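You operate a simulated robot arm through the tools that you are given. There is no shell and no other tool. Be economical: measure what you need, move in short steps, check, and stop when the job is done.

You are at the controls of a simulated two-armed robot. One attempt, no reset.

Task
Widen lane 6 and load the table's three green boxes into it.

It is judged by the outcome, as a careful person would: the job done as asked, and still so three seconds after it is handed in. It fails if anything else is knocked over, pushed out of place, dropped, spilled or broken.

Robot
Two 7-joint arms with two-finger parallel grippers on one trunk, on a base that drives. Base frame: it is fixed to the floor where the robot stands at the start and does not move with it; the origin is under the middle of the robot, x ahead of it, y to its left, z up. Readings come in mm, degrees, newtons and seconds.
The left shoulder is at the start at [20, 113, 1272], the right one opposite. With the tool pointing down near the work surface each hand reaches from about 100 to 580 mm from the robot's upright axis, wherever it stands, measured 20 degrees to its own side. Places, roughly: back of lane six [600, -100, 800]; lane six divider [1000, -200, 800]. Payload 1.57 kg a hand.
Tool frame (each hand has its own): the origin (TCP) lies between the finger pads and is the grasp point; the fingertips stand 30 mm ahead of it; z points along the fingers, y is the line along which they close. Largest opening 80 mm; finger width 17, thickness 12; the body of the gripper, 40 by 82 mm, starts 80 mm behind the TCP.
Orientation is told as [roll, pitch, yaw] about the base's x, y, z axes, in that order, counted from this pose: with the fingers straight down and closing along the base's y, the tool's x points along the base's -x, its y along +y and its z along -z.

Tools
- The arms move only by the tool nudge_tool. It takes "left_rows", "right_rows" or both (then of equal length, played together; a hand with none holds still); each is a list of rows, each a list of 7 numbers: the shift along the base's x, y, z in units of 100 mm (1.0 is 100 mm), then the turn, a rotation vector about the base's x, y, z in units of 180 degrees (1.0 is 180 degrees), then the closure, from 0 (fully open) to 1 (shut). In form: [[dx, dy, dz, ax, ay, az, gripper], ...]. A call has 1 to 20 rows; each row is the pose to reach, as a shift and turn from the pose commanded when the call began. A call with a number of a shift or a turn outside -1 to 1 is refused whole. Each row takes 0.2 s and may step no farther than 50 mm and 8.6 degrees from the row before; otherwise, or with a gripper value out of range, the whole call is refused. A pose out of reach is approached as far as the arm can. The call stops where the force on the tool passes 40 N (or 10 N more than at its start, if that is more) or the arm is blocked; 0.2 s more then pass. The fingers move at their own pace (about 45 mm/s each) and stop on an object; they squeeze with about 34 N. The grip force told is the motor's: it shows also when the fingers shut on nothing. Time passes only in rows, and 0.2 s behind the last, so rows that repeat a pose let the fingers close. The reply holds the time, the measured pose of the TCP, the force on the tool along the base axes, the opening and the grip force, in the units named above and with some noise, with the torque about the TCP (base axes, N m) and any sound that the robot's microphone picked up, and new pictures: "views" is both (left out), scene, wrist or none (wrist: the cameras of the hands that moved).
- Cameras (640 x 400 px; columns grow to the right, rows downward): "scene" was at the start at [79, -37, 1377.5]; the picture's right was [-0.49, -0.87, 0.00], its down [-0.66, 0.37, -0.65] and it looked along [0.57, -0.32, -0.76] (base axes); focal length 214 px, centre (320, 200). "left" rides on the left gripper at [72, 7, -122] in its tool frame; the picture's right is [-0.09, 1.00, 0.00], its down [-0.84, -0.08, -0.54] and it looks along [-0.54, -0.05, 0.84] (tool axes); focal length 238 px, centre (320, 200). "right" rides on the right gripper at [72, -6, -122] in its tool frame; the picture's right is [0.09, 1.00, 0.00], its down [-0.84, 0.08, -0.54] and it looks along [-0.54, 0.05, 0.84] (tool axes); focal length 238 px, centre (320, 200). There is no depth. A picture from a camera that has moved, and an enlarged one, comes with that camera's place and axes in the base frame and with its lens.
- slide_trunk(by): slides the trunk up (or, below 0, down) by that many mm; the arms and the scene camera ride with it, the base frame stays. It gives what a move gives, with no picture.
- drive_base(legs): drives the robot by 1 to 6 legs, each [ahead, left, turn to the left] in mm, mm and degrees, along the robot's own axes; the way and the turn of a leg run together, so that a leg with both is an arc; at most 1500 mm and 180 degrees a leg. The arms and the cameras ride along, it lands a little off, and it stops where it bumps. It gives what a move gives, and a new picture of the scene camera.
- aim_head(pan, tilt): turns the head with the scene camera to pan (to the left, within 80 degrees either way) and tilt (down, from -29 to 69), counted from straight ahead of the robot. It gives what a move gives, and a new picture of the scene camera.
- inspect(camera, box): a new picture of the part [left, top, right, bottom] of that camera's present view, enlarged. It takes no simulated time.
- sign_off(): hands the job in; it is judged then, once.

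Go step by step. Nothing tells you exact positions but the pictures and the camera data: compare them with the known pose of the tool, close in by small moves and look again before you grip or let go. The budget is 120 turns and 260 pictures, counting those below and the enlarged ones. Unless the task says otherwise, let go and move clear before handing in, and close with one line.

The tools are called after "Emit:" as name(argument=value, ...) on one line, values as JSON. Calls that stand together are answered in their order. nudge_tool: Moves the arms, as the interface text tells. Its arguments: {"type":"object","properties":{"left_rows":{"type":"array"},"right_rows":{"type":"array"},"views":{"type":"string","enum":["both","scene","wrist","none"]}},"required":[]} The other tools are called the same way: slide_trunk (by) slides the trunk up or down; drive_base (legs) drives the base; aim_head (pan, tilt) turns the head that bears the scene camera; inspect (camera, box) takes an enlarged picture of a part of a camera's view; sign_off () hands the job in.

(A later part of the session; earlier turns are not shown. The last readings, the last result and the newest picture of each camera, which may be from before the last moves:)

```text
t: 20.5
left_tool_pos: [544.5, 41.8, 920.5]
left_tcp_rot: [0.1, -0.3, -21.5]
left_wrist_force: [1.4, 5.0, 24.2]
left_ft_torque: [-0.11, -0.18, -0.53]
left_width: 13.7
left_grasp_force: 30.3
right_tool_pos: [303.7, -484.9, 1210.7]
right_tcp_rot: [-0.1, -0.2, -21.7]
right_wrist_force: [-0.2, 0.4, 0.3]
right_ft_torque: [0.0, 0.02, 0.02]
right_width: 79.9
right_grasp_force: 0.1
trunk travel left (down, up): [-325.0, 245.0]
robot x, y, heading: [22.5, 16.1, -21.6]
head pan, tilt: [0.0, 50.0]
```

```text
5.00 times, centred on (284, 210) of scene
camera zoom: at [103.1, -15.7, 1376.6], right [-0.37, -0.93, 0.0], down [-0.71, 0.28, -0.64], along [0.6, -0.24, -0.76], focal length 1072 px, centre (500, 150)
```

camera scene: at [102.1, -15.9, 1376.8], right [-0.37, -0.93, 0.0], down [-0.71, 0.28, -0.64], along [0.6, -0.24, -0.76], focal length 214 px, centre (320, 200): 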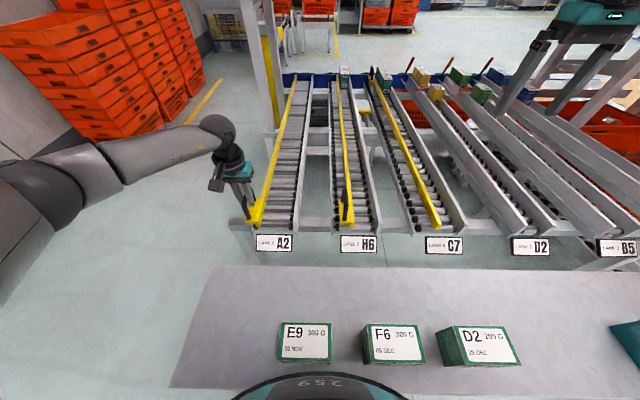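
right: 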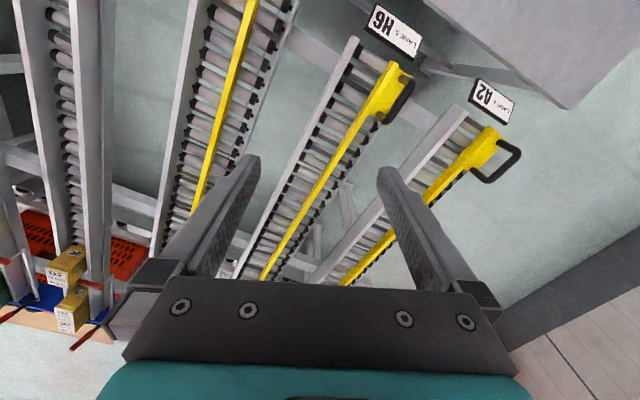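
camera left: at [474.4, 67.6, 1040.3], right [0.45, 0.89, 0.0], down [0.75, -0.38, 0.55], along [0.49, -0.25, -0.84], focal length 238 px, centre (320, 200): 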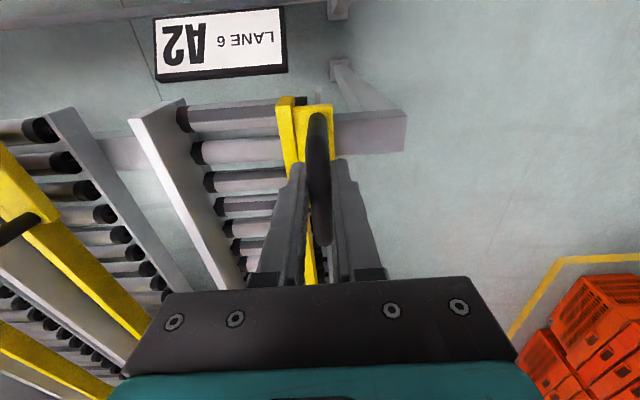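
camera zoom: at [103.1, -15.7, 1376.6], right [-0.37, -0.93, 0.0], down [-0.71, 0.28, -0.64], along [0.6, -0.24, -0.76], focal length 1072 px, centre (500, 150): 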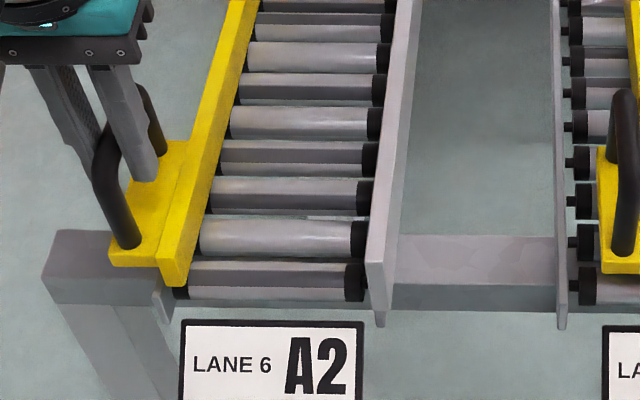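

The gap is now about 108 mm. I let go of the handle and rise clear.

Emit:
nudge_tool(left_rows=[[0, 0, 0, 0, 0, 0, 0], [0, 0, 0, 0, 0, 0, 0], [0, 0, 0, 0, 0, 0, 0], [0, 0, 0, 0, 0, 0, 0], [0, 0, 0, 0, 0, 0, 0], [0, 0, 0.4, 0, 0, 0, 0], [0, 0, 0.8, 0, 0, 0, 0], [0, 0, 1.0, 0, 0, 0, 0], [0, 0, 1.0, 0, 0, 0, 0]])

Emit:
inspect(camera="scene", box=[220, 170, 348, 250])

Emit:
inspect(camera="scene", box=[240, 60, 368, 140])

```text
t: 22.5
left_tool_pos: [543.4, 42.1, 1019.1]
left_tcp_rot: [0.0, 0.0, -21.6]
left_wrist_force: [1.2, -0.3, 0.3]
left_ft_torque: [-0.01, 0.02, 0.01]
left_width: 79.8
left_grasp_force: 0.1
right_tool_pos: [305.5, -482.9, 1211.0]
right_tcp_rot: [0.0, -0.2, -21.6]
right_wrist_force: [0.0, -0.2, 0.6]
right_ft_torque: [-0.01, -0.01, 0.03]
right_width: 80.0
right_grasp_force: 0.0
trunk travel left (down, up): [-325.0, 245.0]
robot x, y, heading: [24.2, 10.7, -21.6]
head pan, tilt: [0.0, 50.0]
camera scene: at [103.2, -15.6, 1376.6], right [-0.37, -0.93, 0.0], down [-0.71, 0.28, -0.64], along [0.6, -0.24, -0.77], focal length 214 px, centre (320, 200)
camera left: at [476.6, 75.7, 1139.7], right [0.45, 0.89, 0.0], down [0.75, -0.38, 0.54], along [0.48, -0.25, -0.84], focal length 238 px, centre (320, 200)
```

scene: 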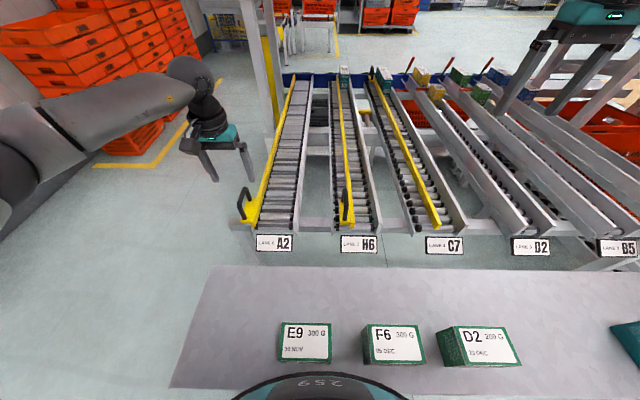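
left: 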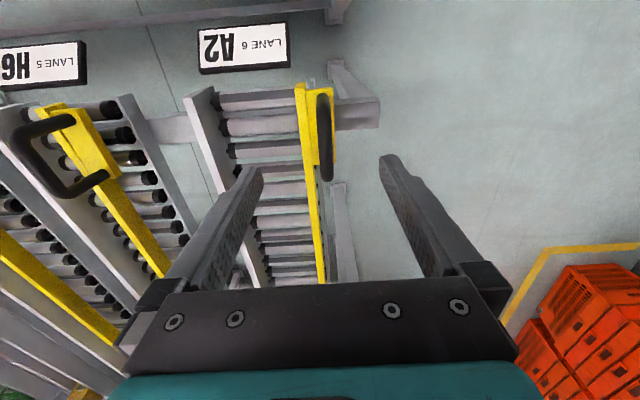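

```text
5.00 times, centred on (284, 210) of scene
camera zoom: at [103.2, -15.6, 1376.6], right [-0.37, -0.93, 0.0], down [-0.71, 0.28, -0.64], along [0.6, -0.24, -0.77], focal length 1072 px, centre (500, 150)
```

zoom: 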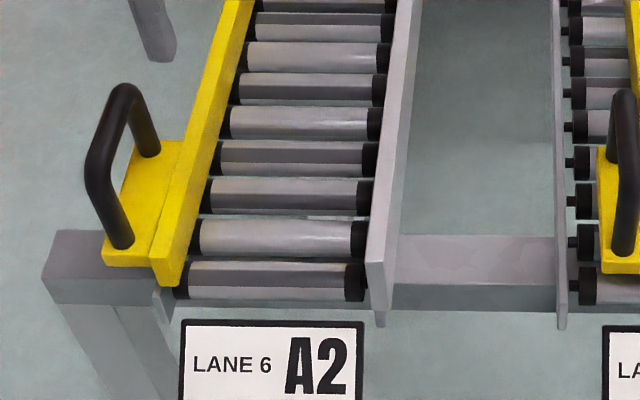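

```text
5.00 times, centred on (304, 100) of scene
camera zoom: at [103.2, -15.6, 1376.6], right [-0.37, -0.93, 0.0], down [-0.71, 0.28, -0.64], along [0.6, -0.24, -0.77], focal length 1072 px, centre (400, 700)
```

zoom: 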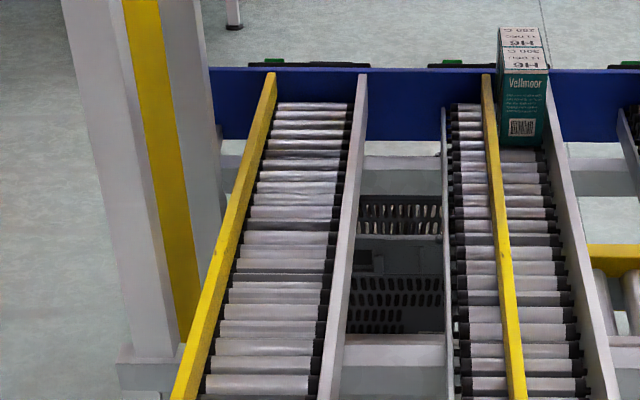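

The lane is widened evenly: inner faces are at about l=102 and 209 in rack coordinates. All stored boxes show their labels to the pick side, so I want to turn each box by 180°. I test whether the left wrist can do it above the lane entrance, first at +90°.

Emit:
nudge_tool(left_rows=[[-0.05, -0.2, 0.1, 0, 0, 0.045, 0], [-0.1, -0.4, 0.2, 0, 0, 0.09, 0], [-0.15, -0.6, 0.3, 0, 0, 0.135, 0], [-0.216, -0.818, 0.3, 0, 0, 0.18, 0], [-0.216, -0.818, 0.3, 0, 0, 0.225, 0], [-0.216, -0.818, 0.3, 0, 0, 0.27, 0], [-0.216, -0.818, 0.3, 0, 0, 0.315, 0], [-0.216, -0.818, 0.3, 0, 0, 0.36, 0], [-0.216, -0.818, 0.3, 0, 0, 0.405, 0], [-0.216, -0.818, 0.3, 0, 0, 0.45, 0], [-0.216, -0.818, 0.3, 0, 0, 0.5, 0], [-0.216, -0.818, 0.3, 0, 0, 0.5, 0]])

```text
refused: row 11 steps farther than a row can; nothing moved
```

Emit:
nudge_tool(left_rows=[[-0.05, -0.2, 0.1, 0, 0, 0.046, 0], [-0.1, -0.4, 0.2, 0, 0, 0.092, 0], [-0.15, -0.6, 0.3, 0, 0, 0.138, 0], [-0.216, -0.818, 0.3, 0, 0, 0.184, 0], [-0.216, -0.818, 0.3, 0, 0, 0.23, 0], [-0.216, -0.818, 0.3, 0, 0, 0.276, 0], [-0.216, -0.818, 0.3, 0, 0, 0.322, 0], [-0.216, -0.818, 0.3, 0, 0, 0.368, 0], [-0.216, -0.818, 0.3, 0, 0, 0.414, 0], [-0.216, -0.818, 0.3, 0, 0, 0.46, 0], [-0.216, -0.818, 0.3, 0, 0, 0.5, 0], [-0.216, -0.818, 0.3, 0, 0, 0.5, 0]])

```text
t: 25.1
left_tool_pos: [523.9, -41.0, 1048.7]
left_tcp_rot: [-0.1, 0.0, 68.5]
left_wrist_force: [-0.4, 0.1, 0.2]
left_ft_torque: [-0.02, -0.01, 0.0]
left_width: 79.9
left_grasp_force: 0.1
right_tool_pos: [304.0, -484.1, 1210.5]
right_tcp_rot: [-0.1, -0.2, -21.8]
right_wrist_force: [0.0, 0.7, -0.1]
right_ft_torque: [0.02, -0.02, 0.0]
right_width: 80.2
right_grasp_force: 0.0
trunk travel left (down, up): [-325.0, 245.0]
robot x, y, heading: [23.4, 17.0, -21.4]
head pan, tilt: [0.0, 50.0]
camera scene: at [103.2, -15.6, 1376.6], right [-0.37, -0.93, 0.0], down [-0.71, 0.28, -0.64], along [0.6, -0.24, -0.77], focal length 214 px, centre (320, 200)
camera left: at [488.1, -103.3, 1170.1], right [-0.89, 0.45, 0.0], down [0.38, 0.75, 0.54], along [0.25, 0.48, -0.84], focal length 238 px, centre (320, 200)
```

scene: 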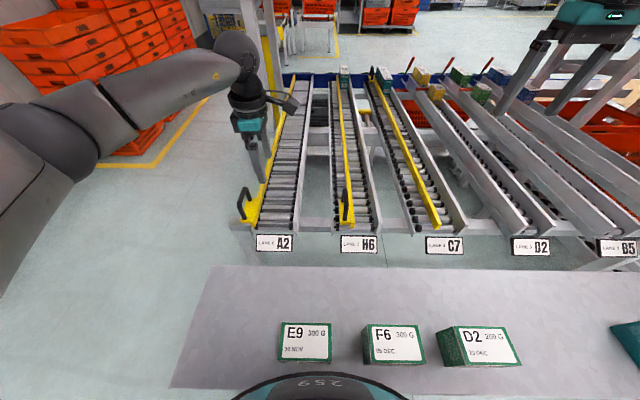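
left: 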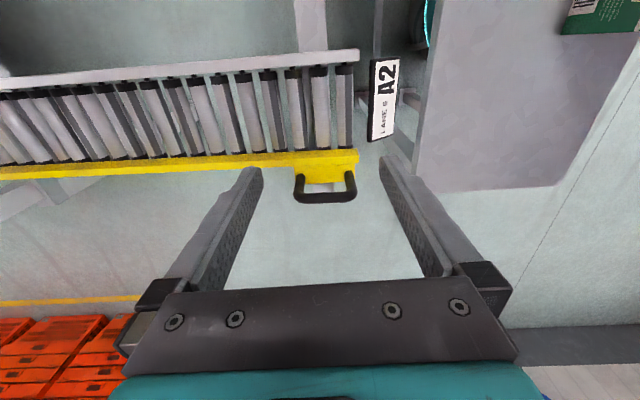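

+90° works. Now I turn the hand the other way toward -111.6°, which would be the pick orientation.

Emit:
nudge_tool(left_rows=[[0, 0, 0, 0, 0, -0.047, 0], [0, 0, 0, 0, 0, -0.094, 0], [0, 0, 0, 0, 0, -0.141, 0], [0, 0, 0, 0, 0, -0.188, 0], [0, 0, 0, 0, 0, -0.235, 0], [0, 0, 0, 0, 0, -0.282, 0], [0, 0, 0, 0, 0, -0.329, 0], [0, 0, 0, 0, 0, -0.376, 0], [0, 0, 0, 0, 0, -0.423, 0], [0, 0, 0, 0, 0, -0.47, 0], [0, 0, 0, 0, 0, -0.517, 0], [0, 0, 0, 0, 0, -0.564, 0], [0, 0, 0, 0, 0, -0.611, 0], [0, 0, 0, 0, 0, -0.658, 0], [0, 0, 0, 0, 0, -0.705, 0], [0, 0, 0, 0, 0, -0.752, 0], [0, 0, 0, 0, 0, -0.799, 0], [0, 0, 0, 0, 0, -0.846, 0], [0, 0, 0, 0, 0, -0.893, 0], [0, 0, 0, 0, 0, -0.94, 0]], views="none")

Emit:
drive_base(legs=[[-150, 0, 0]])

```text
t: 29.3
left_tool_pos: [426.9, -47.4, 1082.5]
left_tcp_rot: [2.2, -4.8, -82.5]
left_wrist_force: [0.4, -0.2, 0.3]
left_ft_torque: [-0.02, 0.03, 0.01]
left_width: 80.2
left_grasp_force: 0.1
left hand out of reach, approached as far as the arm can: row 16, 17, 18, 19, 20
right_tool_pos: [304.8, -484.2, 1209.6]
right_tcp_rot: [0.1, -0.2, -21.7]
right_wrist_force: [0.7, 0.7, 0.1]
right_ft_torque: [0.03, 0.02, -0.02]
right_width: 79.8
right_grasp_force: 0.1
trunk travel left (down, up): [-325.0, 245.0]
robot x, y, heading: [23.0, 14.2, -21.7]
head pan, tilt: [0.0, 50.0]
```

```text
t: 30.7
left_tool_pos: [292.1, 7.1, 1082.6]
left_tcp_rot: [2.1, -4.8, -82.2]
left_wrist_force: [-0.3, -0.6, 0.7]
left_ft_torque: [-0.03, -0.06, -0.03]
left_width: 80.1
left_grasp_force: 0.1
right_tool_pos: [171.1, -429.1, 1211.1]
right_tcp_rot: [-0.1, -0.2, -21.5]
right_wrist_force: [-0.7, -0.2, -0.4]
right_ft_torque: [0.0, -0.03, 0.01]
right_width: 80.1
right_grasp_force: 0.1
trunk travel left (down, up): [-325.0, 245.0]
robot x, y, heading: [-111.5, 66.1, -21.5]
head pan, tilt: [0.0, 50.0]
camera scene: at [-31.8, 38.1, 1376.5], right [-0.37, -0.93, 0.0], down [-0.71, 0.28, -0.64], along [0.6, -0.23, -0.77], focal length 214 px, centre (320, 200)
```

scene: 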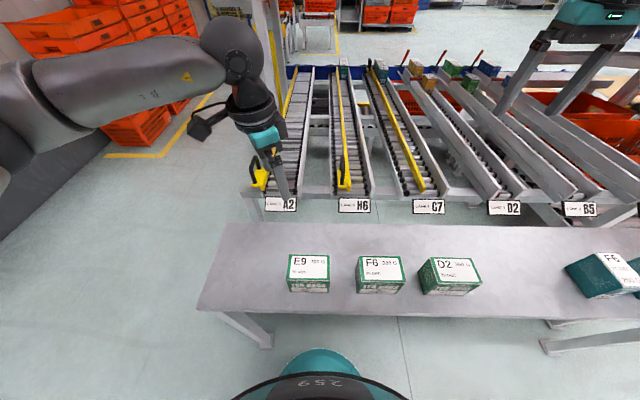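

The left wrist stops around -60° relative to the robot, so I test the other direction past +90°. First I level the hand and raise it a bit.

Emit:
nudge_tool(left_rows=[[0, 0, 0.1, 0.0248, 0.0153, 0, 0], [0, 0, 0.2, 0.0248, 0.0153, 0, 0], [0, 0, 0.2, 0.0248, 0.0153, 0, 0]], views="none")

Emit:
nudge_tool(left_rows=[[0, 0, 0, 0, 0, 0.047, 0], [0, 0, 0, 0, 0, 0.094, 0], [0, 0, 0, 0, 0, 0.141, 0], [0, 0, 0, 0, 0, 0.188, 0], [0, 0, 0, 0, 0, 0.235, 0], [0, 0, 0, 0, 0, 0.282, 0], [0, 0, 0, 0, 0, 0.329, 0], [0, 0, 0, 0, 0, 0.376, 0], [0, 0, 0, 0, 0, 0.423, 0], [0, 0, 0, 0, 0, 0.47, 0], [0, 0, 0, 0, 0, 0.517, 0], [0, 0, 0, 0, 0, 0.564, 0], [0, 0, 0, 0, 0, 0.611, 0], [0, 0, 0, 0, 0, 0.658, 0], [0, 0, 0, 0, 0, 0.705, 0], [0, 0, 0, 0, 0, 0.752, 0], [0, 0, 0, 0, 0, 0.799, 0], [0, 0, 0, 0, 0, 0.846, 0], [0, 0, 0, 0, 0, 0.893, 0], [0, 0, 0, 0, 0, 0.94, 0]], views="none")

Emit:
nudge_tool(left_rows=[[0, 0, 0, 0, 0, 0.047, 0], [0, 0, 0, 0, 0, 0.094, 0], [0, 0, 0, 0, 0, 0.141, 0], [0, 0, 0, 0, 0, 0.188, 0], [0, 0, 0, 0, 0, 0.235, 0], [0, 0, 0, 0, 0, 0.282, 0], [0, 0, 0, 0, 0, 0.329, 0], [0, 0, 0, 0, 0, 0.376, 0], [0, 0, 0, 0, 0, 0.423, 0], [0, 0, 0, 0, 0, 0.47, 0], [0, 0, 0, 0, 0, 0.517, 0], [0, 0, 0, 0, 0, 0.564, 0], [0, 0, 0, 0, 0, 0.611, 0], [0, 0, 0, 0, 0, 0.658, 0], [0, 0, 0, 0, 0, 0.705, 0], [0, 0, 0, 0, 0, 0.752, 0]])

```text
t: 31.5
left_tool_pos: [289.3, 13.7, 1103.4]
left_tcp_rot: [0.1, -0.2, -82.1]
left_wrist_force: [0.0, -0.2, 0.0]
left_ft_torque: [-0.03, 0.0, 0.02]
left_width: 80.3
left_grasp_force: 0.0
left hand out of reach, approached as far as the arm can: row 1, 2, 3
right_tool_pos: [173.0, -429.8, 1209.1]
right_tcp_rot: [0.0, -0.1, -21.5]
right_wrist_force: [0.4, -0.7, 0.3]
right_ft_torque: [0.0, 0.0, -0.03]
right_width: 80.2
right_grasp_force: 0.0
trunk travel left (down, up): [-325.0, 245.0]
robot x, y, heading: [-117.8, 67.2, -21.6]
head pan, tilt: [0.0, 50.0]
```

```text
t: 35.7
left_tool_pos: [289.6, 13.6, 1102.8]
left_tcp_rot: [0.0, 0.0, 87.3]
left_wrist_force: [-0.2, 0.5, -0.1]
left_ft_torque: [-0.02, -0.01, 0.02]
left_width: 80.1
left_grasp_force: 0.0
right_tool_pos: [171.2, -429.8, 1210.6]
right_tcp_rot: [-0.1, -0.1, -21.6]
right_wrist_force: [0.5, -0.5, -0.5]
right_ft_torque: [-0.02, 0.03, -0.01]
right_width: 79.9
right_grasp_force: 0.0
trunk travel left (down, up): [-325.0, 245.0]
robot x, y, heading: [-111.9, 68.1, -21.5]
head pan, tilt: [0.0, 50.0]
```

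```text
t: 39.1
left_tool_pos: [290.1, 14.6, 1103.2]
left_tcp_rot: [0.0, -0.1, -137.3]
left_wrist_force: [0.0, 0.6, 0.2]
left_ft_torque: [0.01, -0.03, 0.05]
left_width: 79.6
left_grasp_force: 0.1
right_tool_pos: [172.5, -429.9, 1208.2]
right_tcp_rot: [0.0, -0.1, -21.6]
right_wrist_force: [0.6, 0.4, 0.1]
right_ft_torque: [-0.03, -0.03, 0.03]
right_width: 80.0
right_grasp_force: 0.0
trunk travel left (down, up): [-325.0, 245.0]
robot x, y, heading: [-113.3, 70.2, -21.2]
head pan, tilt: [0.0, 50.0]
camera scene: at [-30.8, 37.7, 1376.5], right [-0.37, -0.93, 0.0], down [-0.71, 0.28, -0.64], along [0.6, -0.23, -0.77], focal length 214 px, centre (320, 200)
camera left: at [346.4, 59.9, 1224.0], right [0.61, -0.79, 0.0], down [-0.67, -0.51, 0.54], along [-0.43, -0.33, -0.84], focal length 238 px, centre (320, 200)
```

scene: 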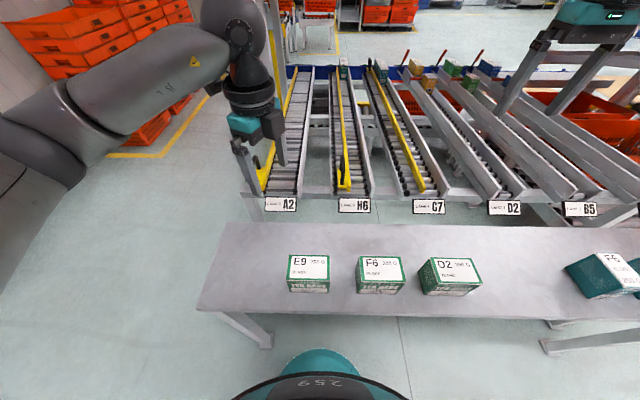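
left: 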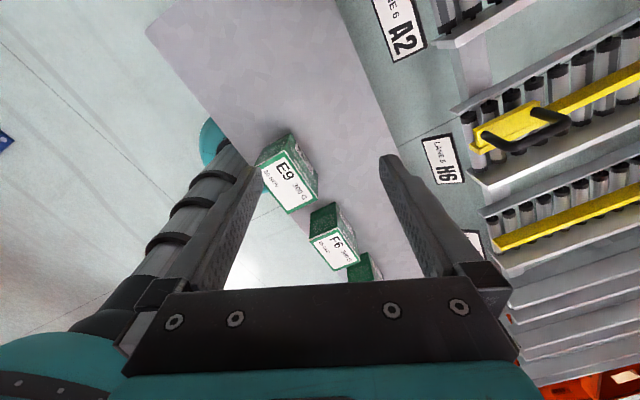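

It reaches 222°, so a pick at 248° (=-111.6°) looks possible, with placement later at 68.4°. I finish the turn and move over box E9.

Emit:
nudge_tool(left_rows=[[-0.2, -0.03, 0, 0, 0, 0.047, 0], [-0.4, -0.06, 0, 0, 0, 0.094, 0], [-0.7, -0.12, -0.2, 0, 0, 0.143, 0], [-1.0, -0.2, -0.4, 0, 0, 0.143, 0], [-1.0, -0.25, -0.8, 0, 0, 0.143, 0], [-1.0, -0.25, -0.8, 0, 0, 0.143, 0]])

```text
refused: row 3 steps farther than a row can; nothing moved
```

Emit:
nudge_tool(left_rows=[[-0.2, -0.03, 0, 0, 0, 0.047, 0], [-0.4, -0.06, 0, 0, 0, 0.094, 0], [-0.7, -0.12, -0.2, 0, 0, 0.141, 0], [-1.0, -0.2, -0.4, 0, 0, 0.143, 0], [-1.0, -0.25, -0.8, 0, 0, 0.143, 0], [-1.0, -0.25, -0.8, 0, 0, 0.143, 0]])

```text
t: 40.5
left_tool_pos: [191.6, -11.2, 1023.0]
left_tcp_rot: [0.0, 0.0, -111.8]
left_wrist_force: [0.2, -0.9, -0.5]
left_ft_torque: [0.03, 0.01, 0.0]
left_width: 79.8
left_grasp_force: 0.1
left hand out of reach, approached as far as the arm can: row 4
right_tool_pos: [171.8, -428.5, 1209.8]
right_tcp_rot: [0.0, -0.2, -21.5]
right_wrist_force: [-0.4, -0.2, -0.1]
right_ft_torque: [0.0, -0.03, -0.01]
right_width: 80.2
right_grasp_force: 0.0
trunk travel left (down, up): [-325.0, 245.0]
robot x, y, heading: [-112.5, 69.6, -21.5]
head pan, tilt: [0.0, 50.0]
camera scene: at [-30.7, 37.8, 1376.5], right [-0.37, -0.93, 0.0], down [-0.71, 0.28, -0.64], along [0.6, -0.23, -0.77], focal length 214 px, centre (320, 200)
camera left: at [222.6, 54.9, 1143.7], right [0.89, -0.45, 0.0], down [-0.38, -0.75, 0.54], along [-0.25, -0.48, -0.84], focal length 238 px, centre (320, 200)
```

scene: 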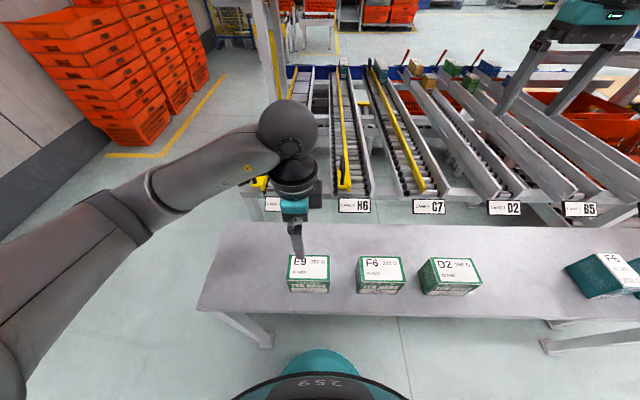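
left: 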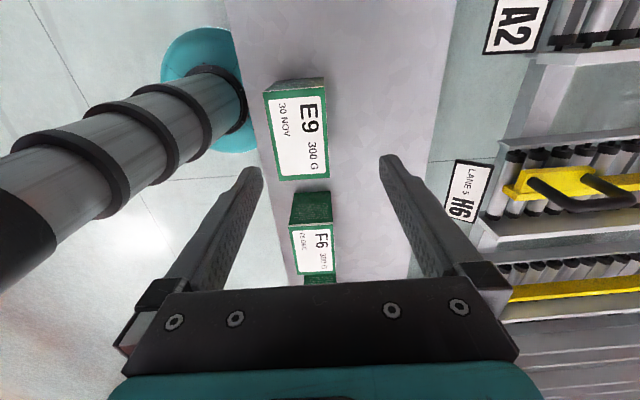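

The pick orientation is reached, and E9 lies below and square to the fingers. I zoom to align.

Emit:
inspect(camera="left", box=[220, 70, 380, 170])

Emit:
inspect(camera="left", box=[220, 130, 380, 230])

```text
4.00 times, centred on (300, 120) of left
camera zoom: at [222.6, 54.9, 1143.7], right [0.89, -0.45, 0.0], down [-0.38, -0.75, 0.54], along [-0.25, -0.48, -0.84], focal length 953 px, centre (400, 520)
```

zoom: 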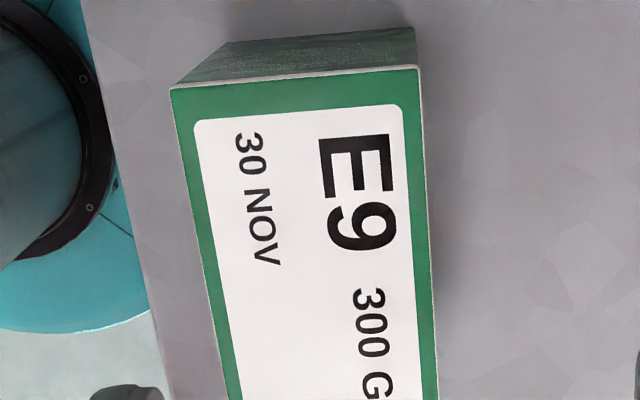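

```text
4.00 times, centred on (300, 180) of left
camera zoom: at [222.6, 54.9, 1143.7], right [0.89, -0.45, 0.0], down [-0.38, -0.75, 0.54], along [-0.25, -0.48, -0.84], focal length 953 px, centre (400, 280)
```

zoom: 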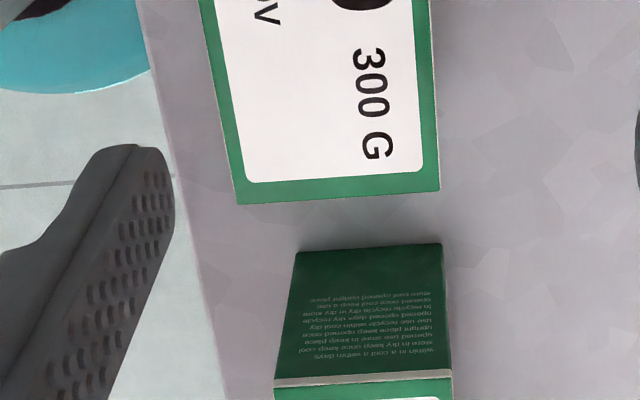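

E9's centre is at about n=155, l=51, top z=891, turned about -1.5°. I align and come down to just above it.

Emit:
nudge_tool(left_rows=[[-0.15, 0.01, -0.2, 0, 0, -0.007, 0], [-0.28, 0.02, -0.5, 0, 0, -0.007, 0], [-0.28, 0.02, -0.85, 0, 0, -0.007, 0], [-0.28, 0.02, -0.93, 0, 0, -0.007, 0], [-0.28, 0.02, -0.93, 0, 0, -0.007, 0]])

```text
t: 41.7
left_tool_pos: [161.5, -8.4, 929.6]
left_tcp_rot: [0.1, -0.1, -113.0]
left_wrist_force: [-0.4, -0.3, 0.0]
left_ft_torque: [0.03, 0.01, -0.03]
left_width: 80.1
left_grasp_force: 0.0
right_tool_pos: [172.4, -430.4, 1209.8]
right_tcp_rot: [-0.1, -0.2, -21.5]
right_wrist_force: [1.2, -0.5, -0.5]
right_ft_torque: [0.01, 0.03, 0.01]
right_width: 79.9
right_grasp_force: 0.0
trunk travel left (down, up): [-325.0, 245.0]
robot x, y, heading: [-113.0, 68.7, -21.4]
head pan, tilt: [0.0, 50.0]
camera scene: at [-30.8, 37.7, 1376.5], right [-0.37, -0.93, 0.0], down [-0.71, 0.28, -0.64], along [0.6, -0.23, -0.77], focal length 214 px, centre (320, 200)
camera left: at [195.5, 56.3, 1050.6], right [0.88, -0.47, 0.0], down [-0.4, -0.74, 0.54], along [-0.26, -0.48, -0.84], focal length 238 px, centre (320, 200)
```

scene: 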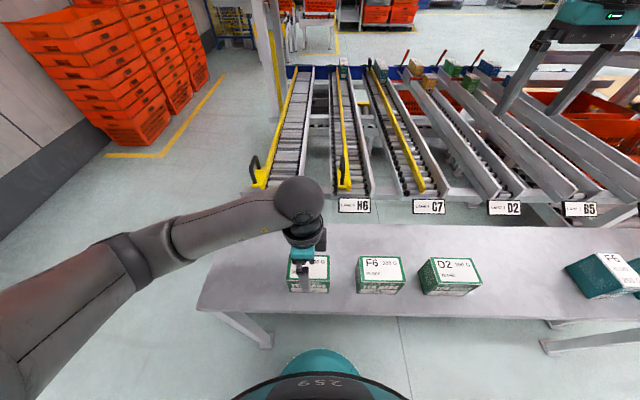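
left: 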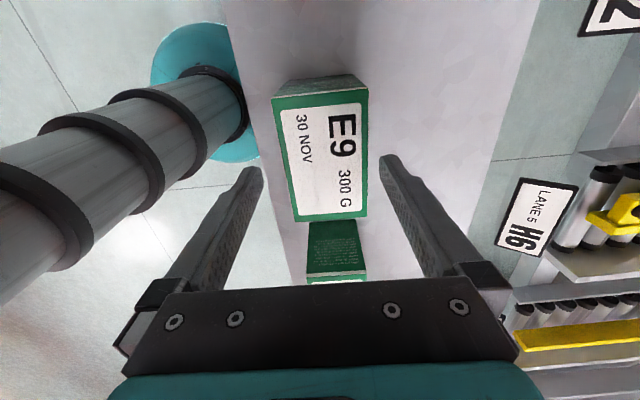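

The box is about 5 mm further ahead than the hand centre. I correct that, lower around it and close.

Emit:
nudge_tool(left_rows=[[0.06, 0.02, 0, 0, 0, 0, 0], [0.06, 0.02, -0.3, 0, 0, 0, 0], [0.06, 0.02, -0.6, 0, 0, 0, 0], [0.06, 0.02, -0.77, 0, 0, 0, 0], [0.06, 0.02, -0.77, 0, 0, 0, 0.4], [0.06, 0.02, -0.77, 0, 0, 0, 1], [0.06, 0.02, -0.77, 0, 0, 0, 1], [0.06, 0.02, -0.77, 0, 0, 0, 1]])

```text
t: 43.5
left_tool_pos: [164.4, -5.9, 851.9]
left_tcp_rot: [0.0, -0.1, -113.0]
left_wrist_force: [0.0, -0.3, -0.1]
left_ft_torque: [0.04, 0.01, 0.02]
left_width: 61.8
left_grasp_force: 34.2
right_tool_pos: [171.8, -429.0, 1209.7]
right_tcp_rot: [-0.1, -0.1, -21.6]
right_wrist_force: [0.3, 0.3, 0.2]
right_ft_torque: [0.01, -0.01, 0.01]
right_width: 80.1
right_grasp_force: 0.2
trunk travel left (down, up): [-325.0, 245.0]
robot x, y, heading: [-113.0, 69.0, -21.0]
head pan, tilt: [0.0, 50.0]
camera scene: at [-30.7, 37.7, 1376.4], right [-0.37, -0.93, 0.0], down [-0.71, 0.28, -0.64], along [0.6, -0.23, -0.77], focal length 214 px, centre (320, 200)
camera left: at [198.9, 58.4, 972.9], right [0.88, -0.47, 0.0], down [-0.4, -0.74, 0.54], along [-0.26, -0.48, -0.84], focal length 238 px, centre (320, 200)
```

scene: 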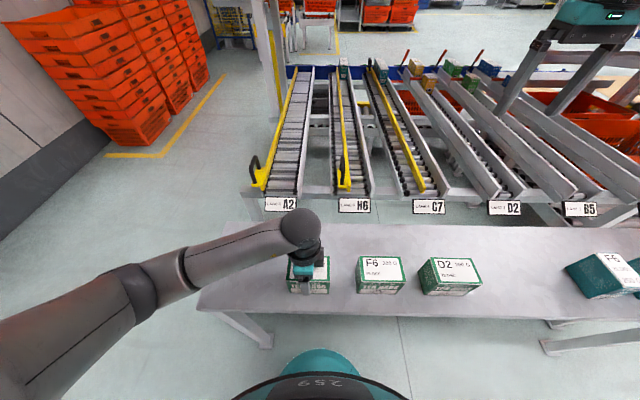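
left: 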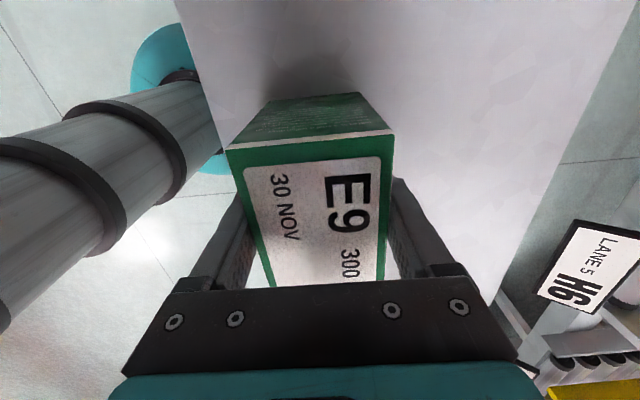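

E9 is held (61.8 mm). I lift it and begin the 180° turn while moving forward.

Emit:
nudge_tool(left_rows=[[0, 0, 0.4, 0, 0, 0, 1], [0, 0, 0.8, 0, 0, 0, 1], [0.2, 0.02, 1.0, 0, 0, 0, 1], [0.5, 0.04, 1.0, 0, 0, 0, 1], [0.8, 0.06, 1.0, 0, 0, -0.047, 1], [1.0, 0.08, 1.0, 0, 0, -0.094, 1], [1.0, 0.08, 1.0, 0, 0, -0.141, 1], [1.0, 0.08, 1.0, 0, 0, -0.188, 1], [1.0, 0.08, 1.0, 0, 0, -0.235, 1], [1.0, 0.08, 1.0, 0, 0, -0.282, 1], [1.0, 0.08, 1.0, 0, 0, -0.329, 1], [1.0, 0.08, 1.0, 0, 0, -0.376, 1], [1.0, 0.08, 1.0, 0, 0, -0.423, 1], [1.0, 0.08, 1.0, 0, 0, -0.47, 1], [1.0, 0.08, 1.0, 0, 0, -0.517, 1], [1.0, 0.08, 1.0, 0, 0, -0.564, 1], [1.0, 0.08, 1.0, 0, 0, -0.564, 1]], views="scene")

```text
t: 47.1
left_tool_pos: [267.1, 1.0, 953.4]
left_tcp_rot: [-0.1, -0.1, 145.2]
left_wrist_force: [-0.2, -0.5, -0.9]
left_ft_torque: [0.01, -0.03, 0.01]
left_width: 61.9
left_grasp_force: 33.4
right_tool_pos: [171.5, -429.5, 1210.0]
right_tcp_rot: [0.0, -0.2, -21.6]
right_wrist_force: [-0.5, 0.6, 0.2]
right_ft_torque: [0.01, 0.02, -0.03]
right_width: 80.0
right_grasp_force: 0.0
trunk travel left (down, up): [-325.0, 245.0]
robot x, y, heading: [-114.5, 68.7, -21.2]
head pan, tilt: [0.0, 50.0]
camera scene: at [-30.7, 37.7, 1376.4], right [-0.37, -0.93, 0.0], down [-0.71, 0.28, -0.64], along [0.6, -0.23, -0.77], focal length 214 px, centre (320, 200)
```

scene: 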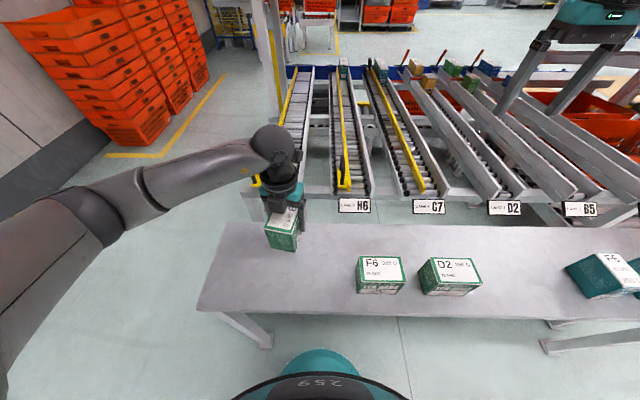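

I finish the turn to the lane heading and drive ahead to the lane.

Emit:
nudge_tool(left_rows=[[0.2, 0.02, 0.2, 0, 0, -0.0427, 1], [0.4, 0.04, 0.4, 0, 0, -0.0853, 1], [0.6, 0.06, 0.6, 0, 0, -0.128, 1], [0.8, 0.08, 0.7, 0, 0, -0.1707, 1], [1.0, 0.1, 0.7, 0, 0, -0.2133, 1], [1.0, 0.1, 0.7, 0, 0, -0.256, 1], [1.0, 0.1, 0.7, 0, 0, -0.2987, 1], [1.0, 0.1, 0.7, 0, 0, -0.3413, 1], [1.0, 0.1, 0.7, 0, 0, -0.384, 1], [1.0, 0.1, 0.7, 0, 0, -0.4267, 1], [1.0, 0.1, 0.7, 0, 0, -0.4267, 1]], views="none")

Emit:
drive_base(legs=[[145, 0, 0]])

```text
t: 49.5
left_tool_pos: [367.6, 11.3, 1022.4]
left_tcp_rot: [0.0, -0.2, 68.5]
left_wrist_force: [0.2, -0.5, -2.3]
left_ft_torque: [-0.01, 0.01, -0.01]
left_width: 61.8
left_grasp_force: 33.7
right_tool_pos: [172.2, -429.3, 1210.3]
right_tcp_rot: [-0.1, -0.1, -21.5]
right_wrist_force: [-0.1, 0.0, -0.2]
right_ft_torque: [0.03, -0.03, -0.01]
right_width: 79.9
right_grasp_force: 0.1
trunk travel left (down, up): [-325.0, 245.0]
robot x, y, heading: [-113.7, 69.4, -21.4]
head pan, tilt: [0.0, 50.0]
```

```text
t: 50.8
left_tool_pos: [502.3, -43.0, 1023.0]
left_tcp_rot: [0.0, -0.1, 68.6]
left_wrist_force: [0.1, 0.1, -1.3]
left_ft_torque: [-0.03, -0.01, -0.01]
left_width: 61.8
left_grasp_force: 33.9
right_tool_pos: [307.4, -482.9, 1209.5]
right_tcp_rot: [-0.1, -0.1, -21.7]
right_wrist_force: [-0.6, 0.4, 0.2]
right_ft_torque: [-0.01, 0.0, 0.04]
right_width: 79.9
right_grasp_force: 0.1
trunk travel left (down, up): [-325.0, 245.0]
robot x, y, heading: [22.0, 17.7, -21.7]
head pan, tilt: [0.0, 50.0]
camera scene: at [104.3, -15.4, 1376.5], right [-0.37, -0.93, 0.0], down [-0.71, 0.28, -0.64], along [0.6, -0.24, -0.77], focal length 214 px, centre (320, 200)
```

scene: 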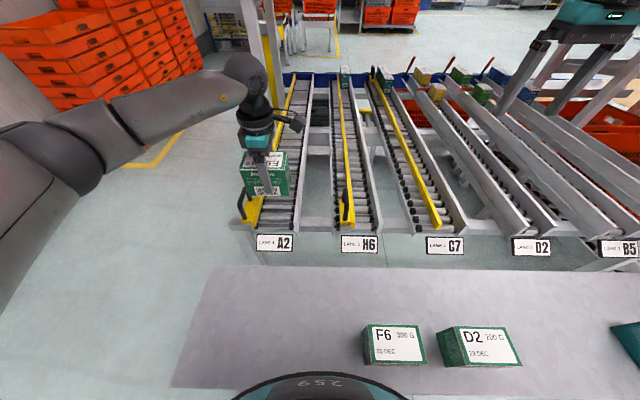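

The QR face now points to the loader, like the stored boxes. I zoom to see where the box is relative to the lane.

Emit:
inspect(camera="scene", box=[220, 140, 348, 220])

Emit:
inspect(camera="left", box=[0, 0, 640, 400])

```text
5.00 times, centred on (284, 180) of scene
camera zoom: at [104.3, -15.4, 1376.5], right [-0.37, -0.93, 0.0], down [-0.71, 0.28, -0.64], along [0.6, -0.24, -0.77], focal length 1072 px, centre (500, 300)
```

zoom: 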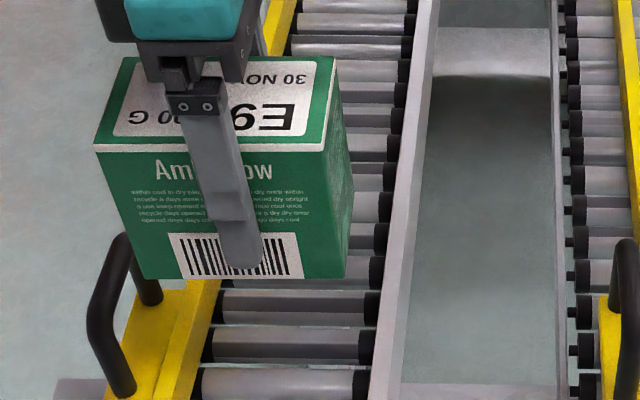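

```text
1.00 times, centred on (320, 200) of left (not enlarged: the box is as wide or as high as the picture)
camera zoom: at [468.4, -106.4, 1144.1], right [-0.89, 0.45, 0.0], down [0.38, 0.75, 0.54], along [0.24, 0.49, -0.84], focal length 238 px, centre (320, 200)
```

zoom: 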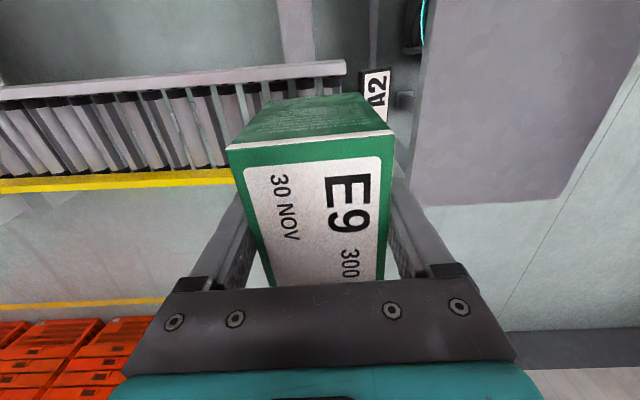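

The box is centred on the fingers, with its bottom 45 mm below the TCP. I move over the lane centre line and hover just above the rails.

Emit:
nudge_tool(left_rows=[[0.1, 0.02, -0.2, 0, 0, 0, 1], [0.195, 0.03, -0.5, 0, 0, 0, 1], [0.195, 0.03, -0.8, 0, 0, 0, 1], [0.195, 0.03, -0.93, 0, 0, 0, 1], [0.195, 0.03, -0.93, 0, 0, 0, 1]])

Emit:
inspect(camera="scene", box=[220, 160, 348, 240])

Emit:
inspect(camera="left", box=[200, 0, 440, 150])

```text
t: 52.0
left_tool_pos: [523.7, -40.0, 929.3]
left_tcp_rot: [0.1, -0.1, 68.5]
left_wrist_force: [0.5, 0.7, -2.2]
left_ft_torque: [-0.04, 0.01, 0.01]
left_width: 61.8
left_grasp_force: 33.7
right_tool_pos: [305.5, -483.0, 1209.1]
right_tcp_rot: [0.0, -0.1, -21.5]
right_wrist_force: [0.6, -0.4, 0.6]
right_ft_torque: [-0.01, 0.02, 0.01]
right_width: 79.8
right_grasp_force: 0.0
trunk travel left (down, up): [-325.0, 245.0]
robot x, y, heading: [21.5, 14.0, -21.5]
head pan, tilt: [0.0, 50.0]
camera scene: at [104.2, -15.5, 1376.5], right [-0.37, -0.93, 0.0], down [-0.71, 0.28, -0.64], along [0.6, -0.24, -0.77], focal length 214 px, centre (320, 200)
camera left: at [488.9, -104.0, 1049.8], right [-0.89, 0.45, 0.0], down [0.38, 0.75, 0.54], along [0.24, 0.48, -0.84], focal length 238 px, centre (320, 200)
```

scene: 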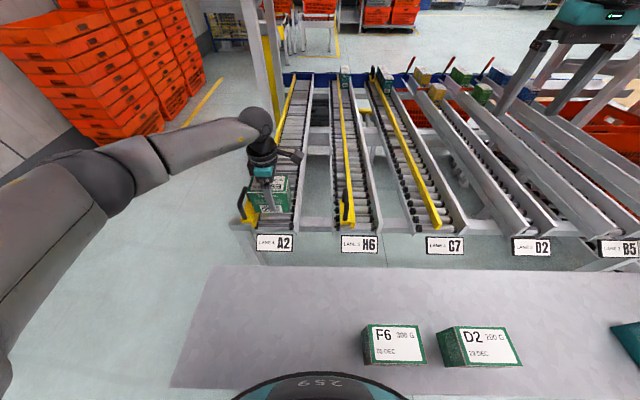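
left: 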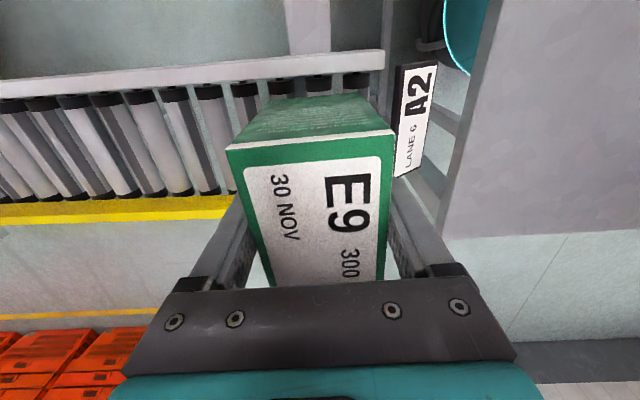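

```text
5.00 times, centred on (284, 200) of scene
camera zoom: at [104.2, -15.5, 1376.5], right [-0.37, -0.93, 0.0], down [-0.71, 0.28, -0.64], along [0.6, -0.24, -0.77], focal length 1072 px, centre (500, 200)
```

zoom: 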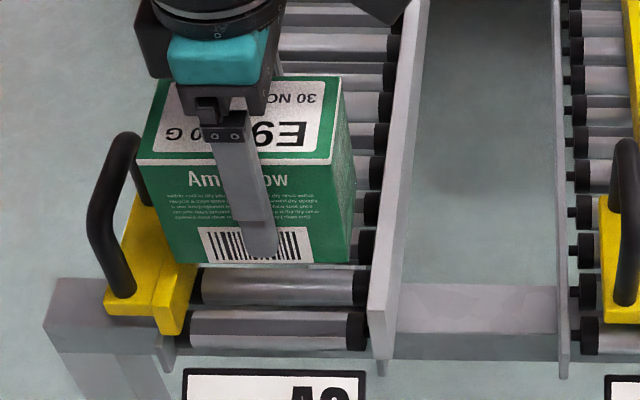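

```text
2.67 times, centred on (320, 75) of left
camera zoom: at [488.9, -104.0, 1049.8], right [-0.89, 0.45, 0.0], down [0.38, 0.75, 0.54], along [0.24, 0.48, -0.84], focal length 636 px, centre (320, 533)
```

zoom: 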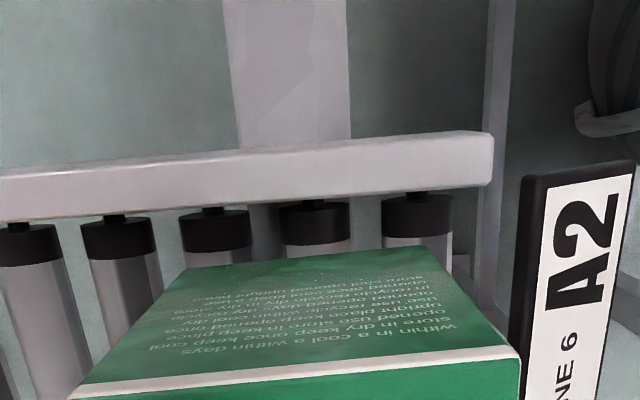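

The clearances look right on both sides. I lower until the rollers take the weight.

Emit:
nudge_tool(left_rows=[[0, 0, -0.1, 0, 0, 0, 1], [0, 0, -0.2, 0, 0, 0, 1], [0, 0, -0.3, 0, 0, 0, 1], [0, 0, -0.36, 0, 0, 0, 1], [0, 0, -0.36, 0, 0, 0, 1]])

Emit:
inspect(camera="scene", box=[220, 160, 348, 240])

```text
t: 53.2
left_tool_pos: [521.9, -37.7, 893.9]
left_tcp_rot: [0.0, -0.1, 68.6]
left_wrist_force: [0.0, -0.1, -2.6]
left_ft_torque: [0.0, 0.01, 0.0]
left_width: 61.3
left_grasp_force: 34.0
right_tool_pos: [306.9, -483.3, 1209.1]
right_tcp_rot: [-0.2, -0.1, -21.7]
right_wrist_force: [-0.9, 0.1, 0.0]
right_ft_torque: [-0.02, 0.03, 0.04]
right_width: 80.0
right_grasp_force: 0.1
trunk travel left (down, up): [-325.0, 245.0]
robot x, y, heading: [23.5, 18.9, -21.6]
head pan, tilt: [0.0, 50.0]
camera scene: at [104.2, -15.5, 1376.5], right [-0.37, -0.93, 0.0], down [-0.71, 0.28, -0.64], along [0.6, -0.24, -0.77], focal length 214 px, centre (320, 200)
camera left: at [488.6, -101.9, 1015.2], right [-0.89, 0.45, 0.0], down [0.38, 0.75, 0.54], along [0.24, 0.49, -0.84], focal length 238 px, centre (320, 200)
```

scene: 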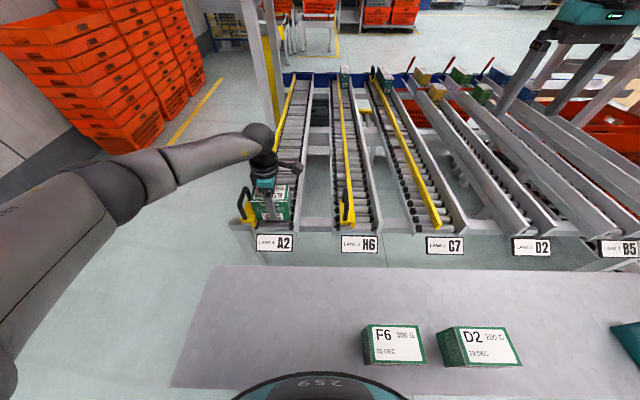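
left: 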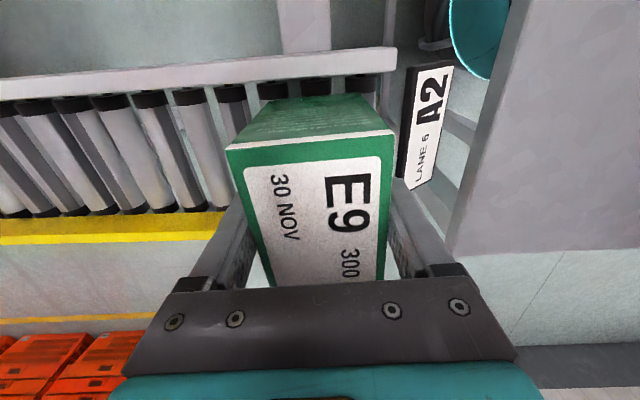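

```text
5.00 times, centred on (284, 200) of scene
camera zoom: at [104.2, -15.5, 1376.5], right [-0.37, -0.93, 0.0], down [-0.71, 0.28, -0.64], along [0.6, -0.24, -0.77], focal length 1072 px, centre (500, 200)
```

zoom: 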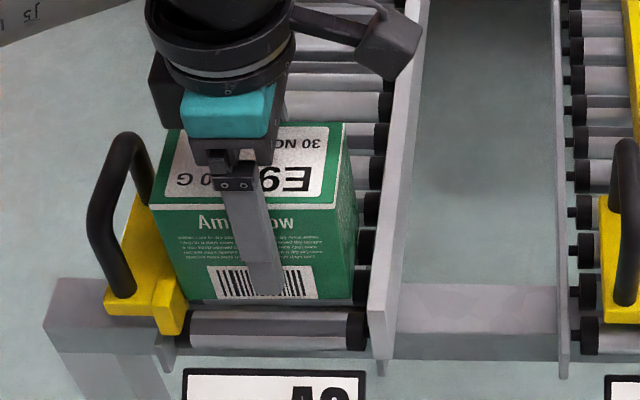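

The box sits slightly toward the divider. I shift it 3 mm right and lower the last millimetres until contact.

Emit:
nudge_tool(left_rows=[[-0.011, -0.03, 0, 0, 0, 0, 1], [-0.011, -0.03, -0.04, 0, 0, 0, 1], [-0.011, -0.03, -0.06, 0, 0, 0, 1], [-0.011, -0.03, -0.08, 0, 0, 0, 1]], views="none")

Emit:
inspect(camera="scene", box=[236, 190, 316, 240])

```text
t: 54.2
left_tool_pos: [519.4, -42.7, 886.6]
left_tcp_rot: [0.0, -0.1, 68.5]
left_wrist_force: [-0.8, -0.1, -1.3]
left_ft_torque: [0.01, -0.01, -0.01]
left_width: 61.7
left_grasp_force: 33.9
right_tool_pos: [307.4, -483.0, 1209.9]
right_tcp_rot: [-0.2, -0.2, -21.6]
right_wrist_force: [-0.6, -0.2, 0.4]
right_ft_torque: [-0.03, -0.01, -0.01]
right_width: 79.8
right_grasp_force: 0.1
trunk travel left (down, up): [-325.0, 245.0]
robot x, y, heading: [21.5, 12.4, -21.6]
head pan, tilt: [0.0, 50.0]
```

```text
8.00 times, centred on (276, 215) of scene
camera zoom: at [104.2, -15.5, 1376.5], right [-0.37, -0.93, 0.0], down [-0.71, 0.28, -0.64], along [0.6, -0.24, -0.77], focal length 1716 px, centre (672, 80)
```

zoom: 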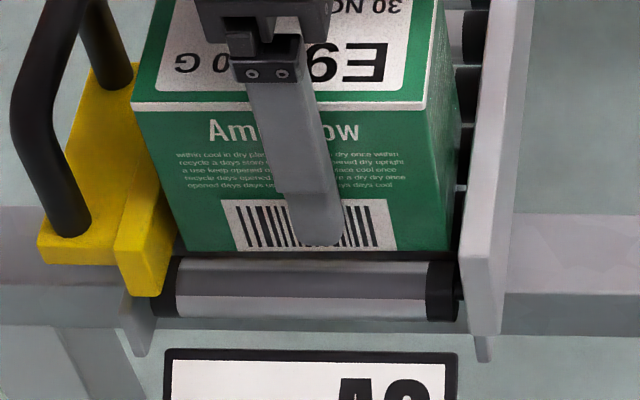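

Emit:
nudge_tool(left_rows=[[0, 0, -0.02, 0, 0, 0, 1], [0, 0, -0.04, 0, 0, 0, 1], [0, 0, -0.06, 0, 0, 0, 1], [0, 0, -0.06, 0, 0, 0, 1]], views="none")

Emit:
inspect(camera="scene", box=[236, 190, 316, 240])

```text
t: 55.2
left_tool_pos: [519.5, -43.0, 879.3]
left_tcp_rot: [0.0, -0.1, 68.5]
left_wrist_force: [0.1, 0.5, -1.8]
left_ft_torque: [0.01, 0.0, -0.01]
left_width: 61.6
left_grasp_force: 33.7
right_tool_pos: [306.6, -482.4, 1209.7]
right_tcp_rot: [-0.1, -0.1, -21.5]
right_wrist_force: [0.2, 0.6, -0.4]
right_ft_torque: [0.01, 0.01, -0.01]
right_width: 79.8
right_grasp_force: 0.1
trunk travel left (down, up): [-325.0, 245.0]
robot x, y, heading: [20.2, 13.1, -21.6]
head pan, tilt: [0.0, 50.0]
```

```text
8.00 times, centred on (276, 215) of scene
camera zoom: at [104.2, -15.5, 1376.5], right [-0.37, -0.93, 0.0], down [-0.71, 0.28, -0.64], along [0.6, -0.24, -0.77], focal length 1716 px, centre (672, 80)
```

zoom: 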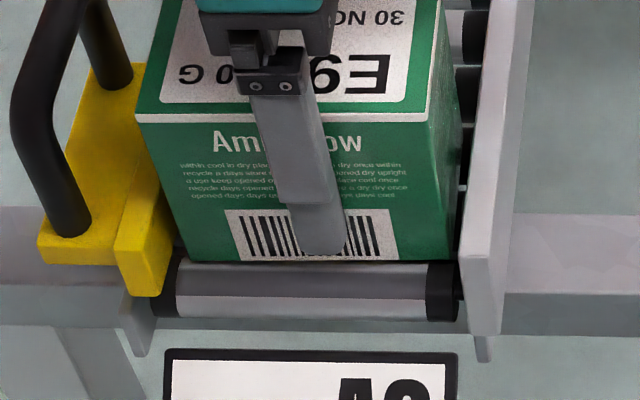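

Not yet in contact. I continue down in 2 mm steps.

Emit:
nudge_tool(left_rows=[[0, 0, -0.02, 0, 0, 0, 1], [0, 0, -0.04, 0, 0, 0, 1], [0, 0, -0.06, 0, 0, 0, 1], [0, 0, -0.08, 0, 0, 0, 1], [0, 0, -0.08, 0, 0, 0, 1]], views="none")

Emit:
inspect(camera="scene", box=[236, 190, 316, 240])

```text
t: 56.4
left_tool_pos: [521.8, -44.5, 878.5]
left_tcp_rot: [-0.6, 0.1, 68.7]
left_wrist_force: [1.8, 0.1, 35.3]
left_ft_torque: [0.69, 0.89, 0.0]
left_width: 61.8
left_grasp_force: 33.7
right_tool_pos: [304.7, -483.4, 1210.4]
right_tcp_rot: [0.0, -0.2, -21.5]
right_wrist_force: [0.1, 0.7, 0.2]
right_ft_torque: [-0.02, -0.01, 0.01]
right_width: 80.0
right_grasp_force: 0.1
trunk travel left (down, up): [-325.0, 245.0]
robot x, y, heading: [18.0, 16.1, -21.7]
head pan, tilt: [0.0, 50.0]
```

```text
8.00 times, centred on (276, 215) of scene
camera zoom: at [101.8, -15.4, 1376.9], right [-0.37, -0.93, 0.0], down [-0.71, 0.28, -0.64], along [0.6, -0.24, -0.76], focal length 1716 px, centre (672, 80)
```

zoom: 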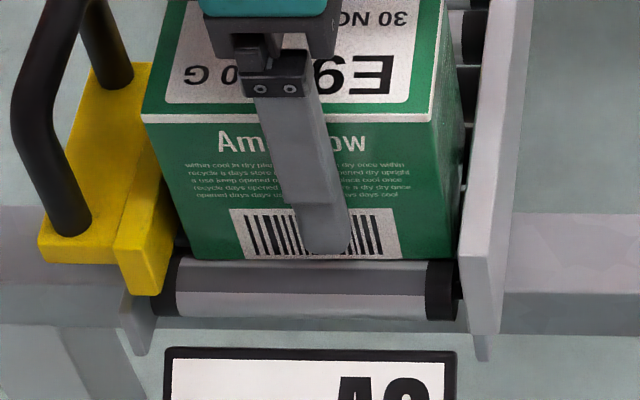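

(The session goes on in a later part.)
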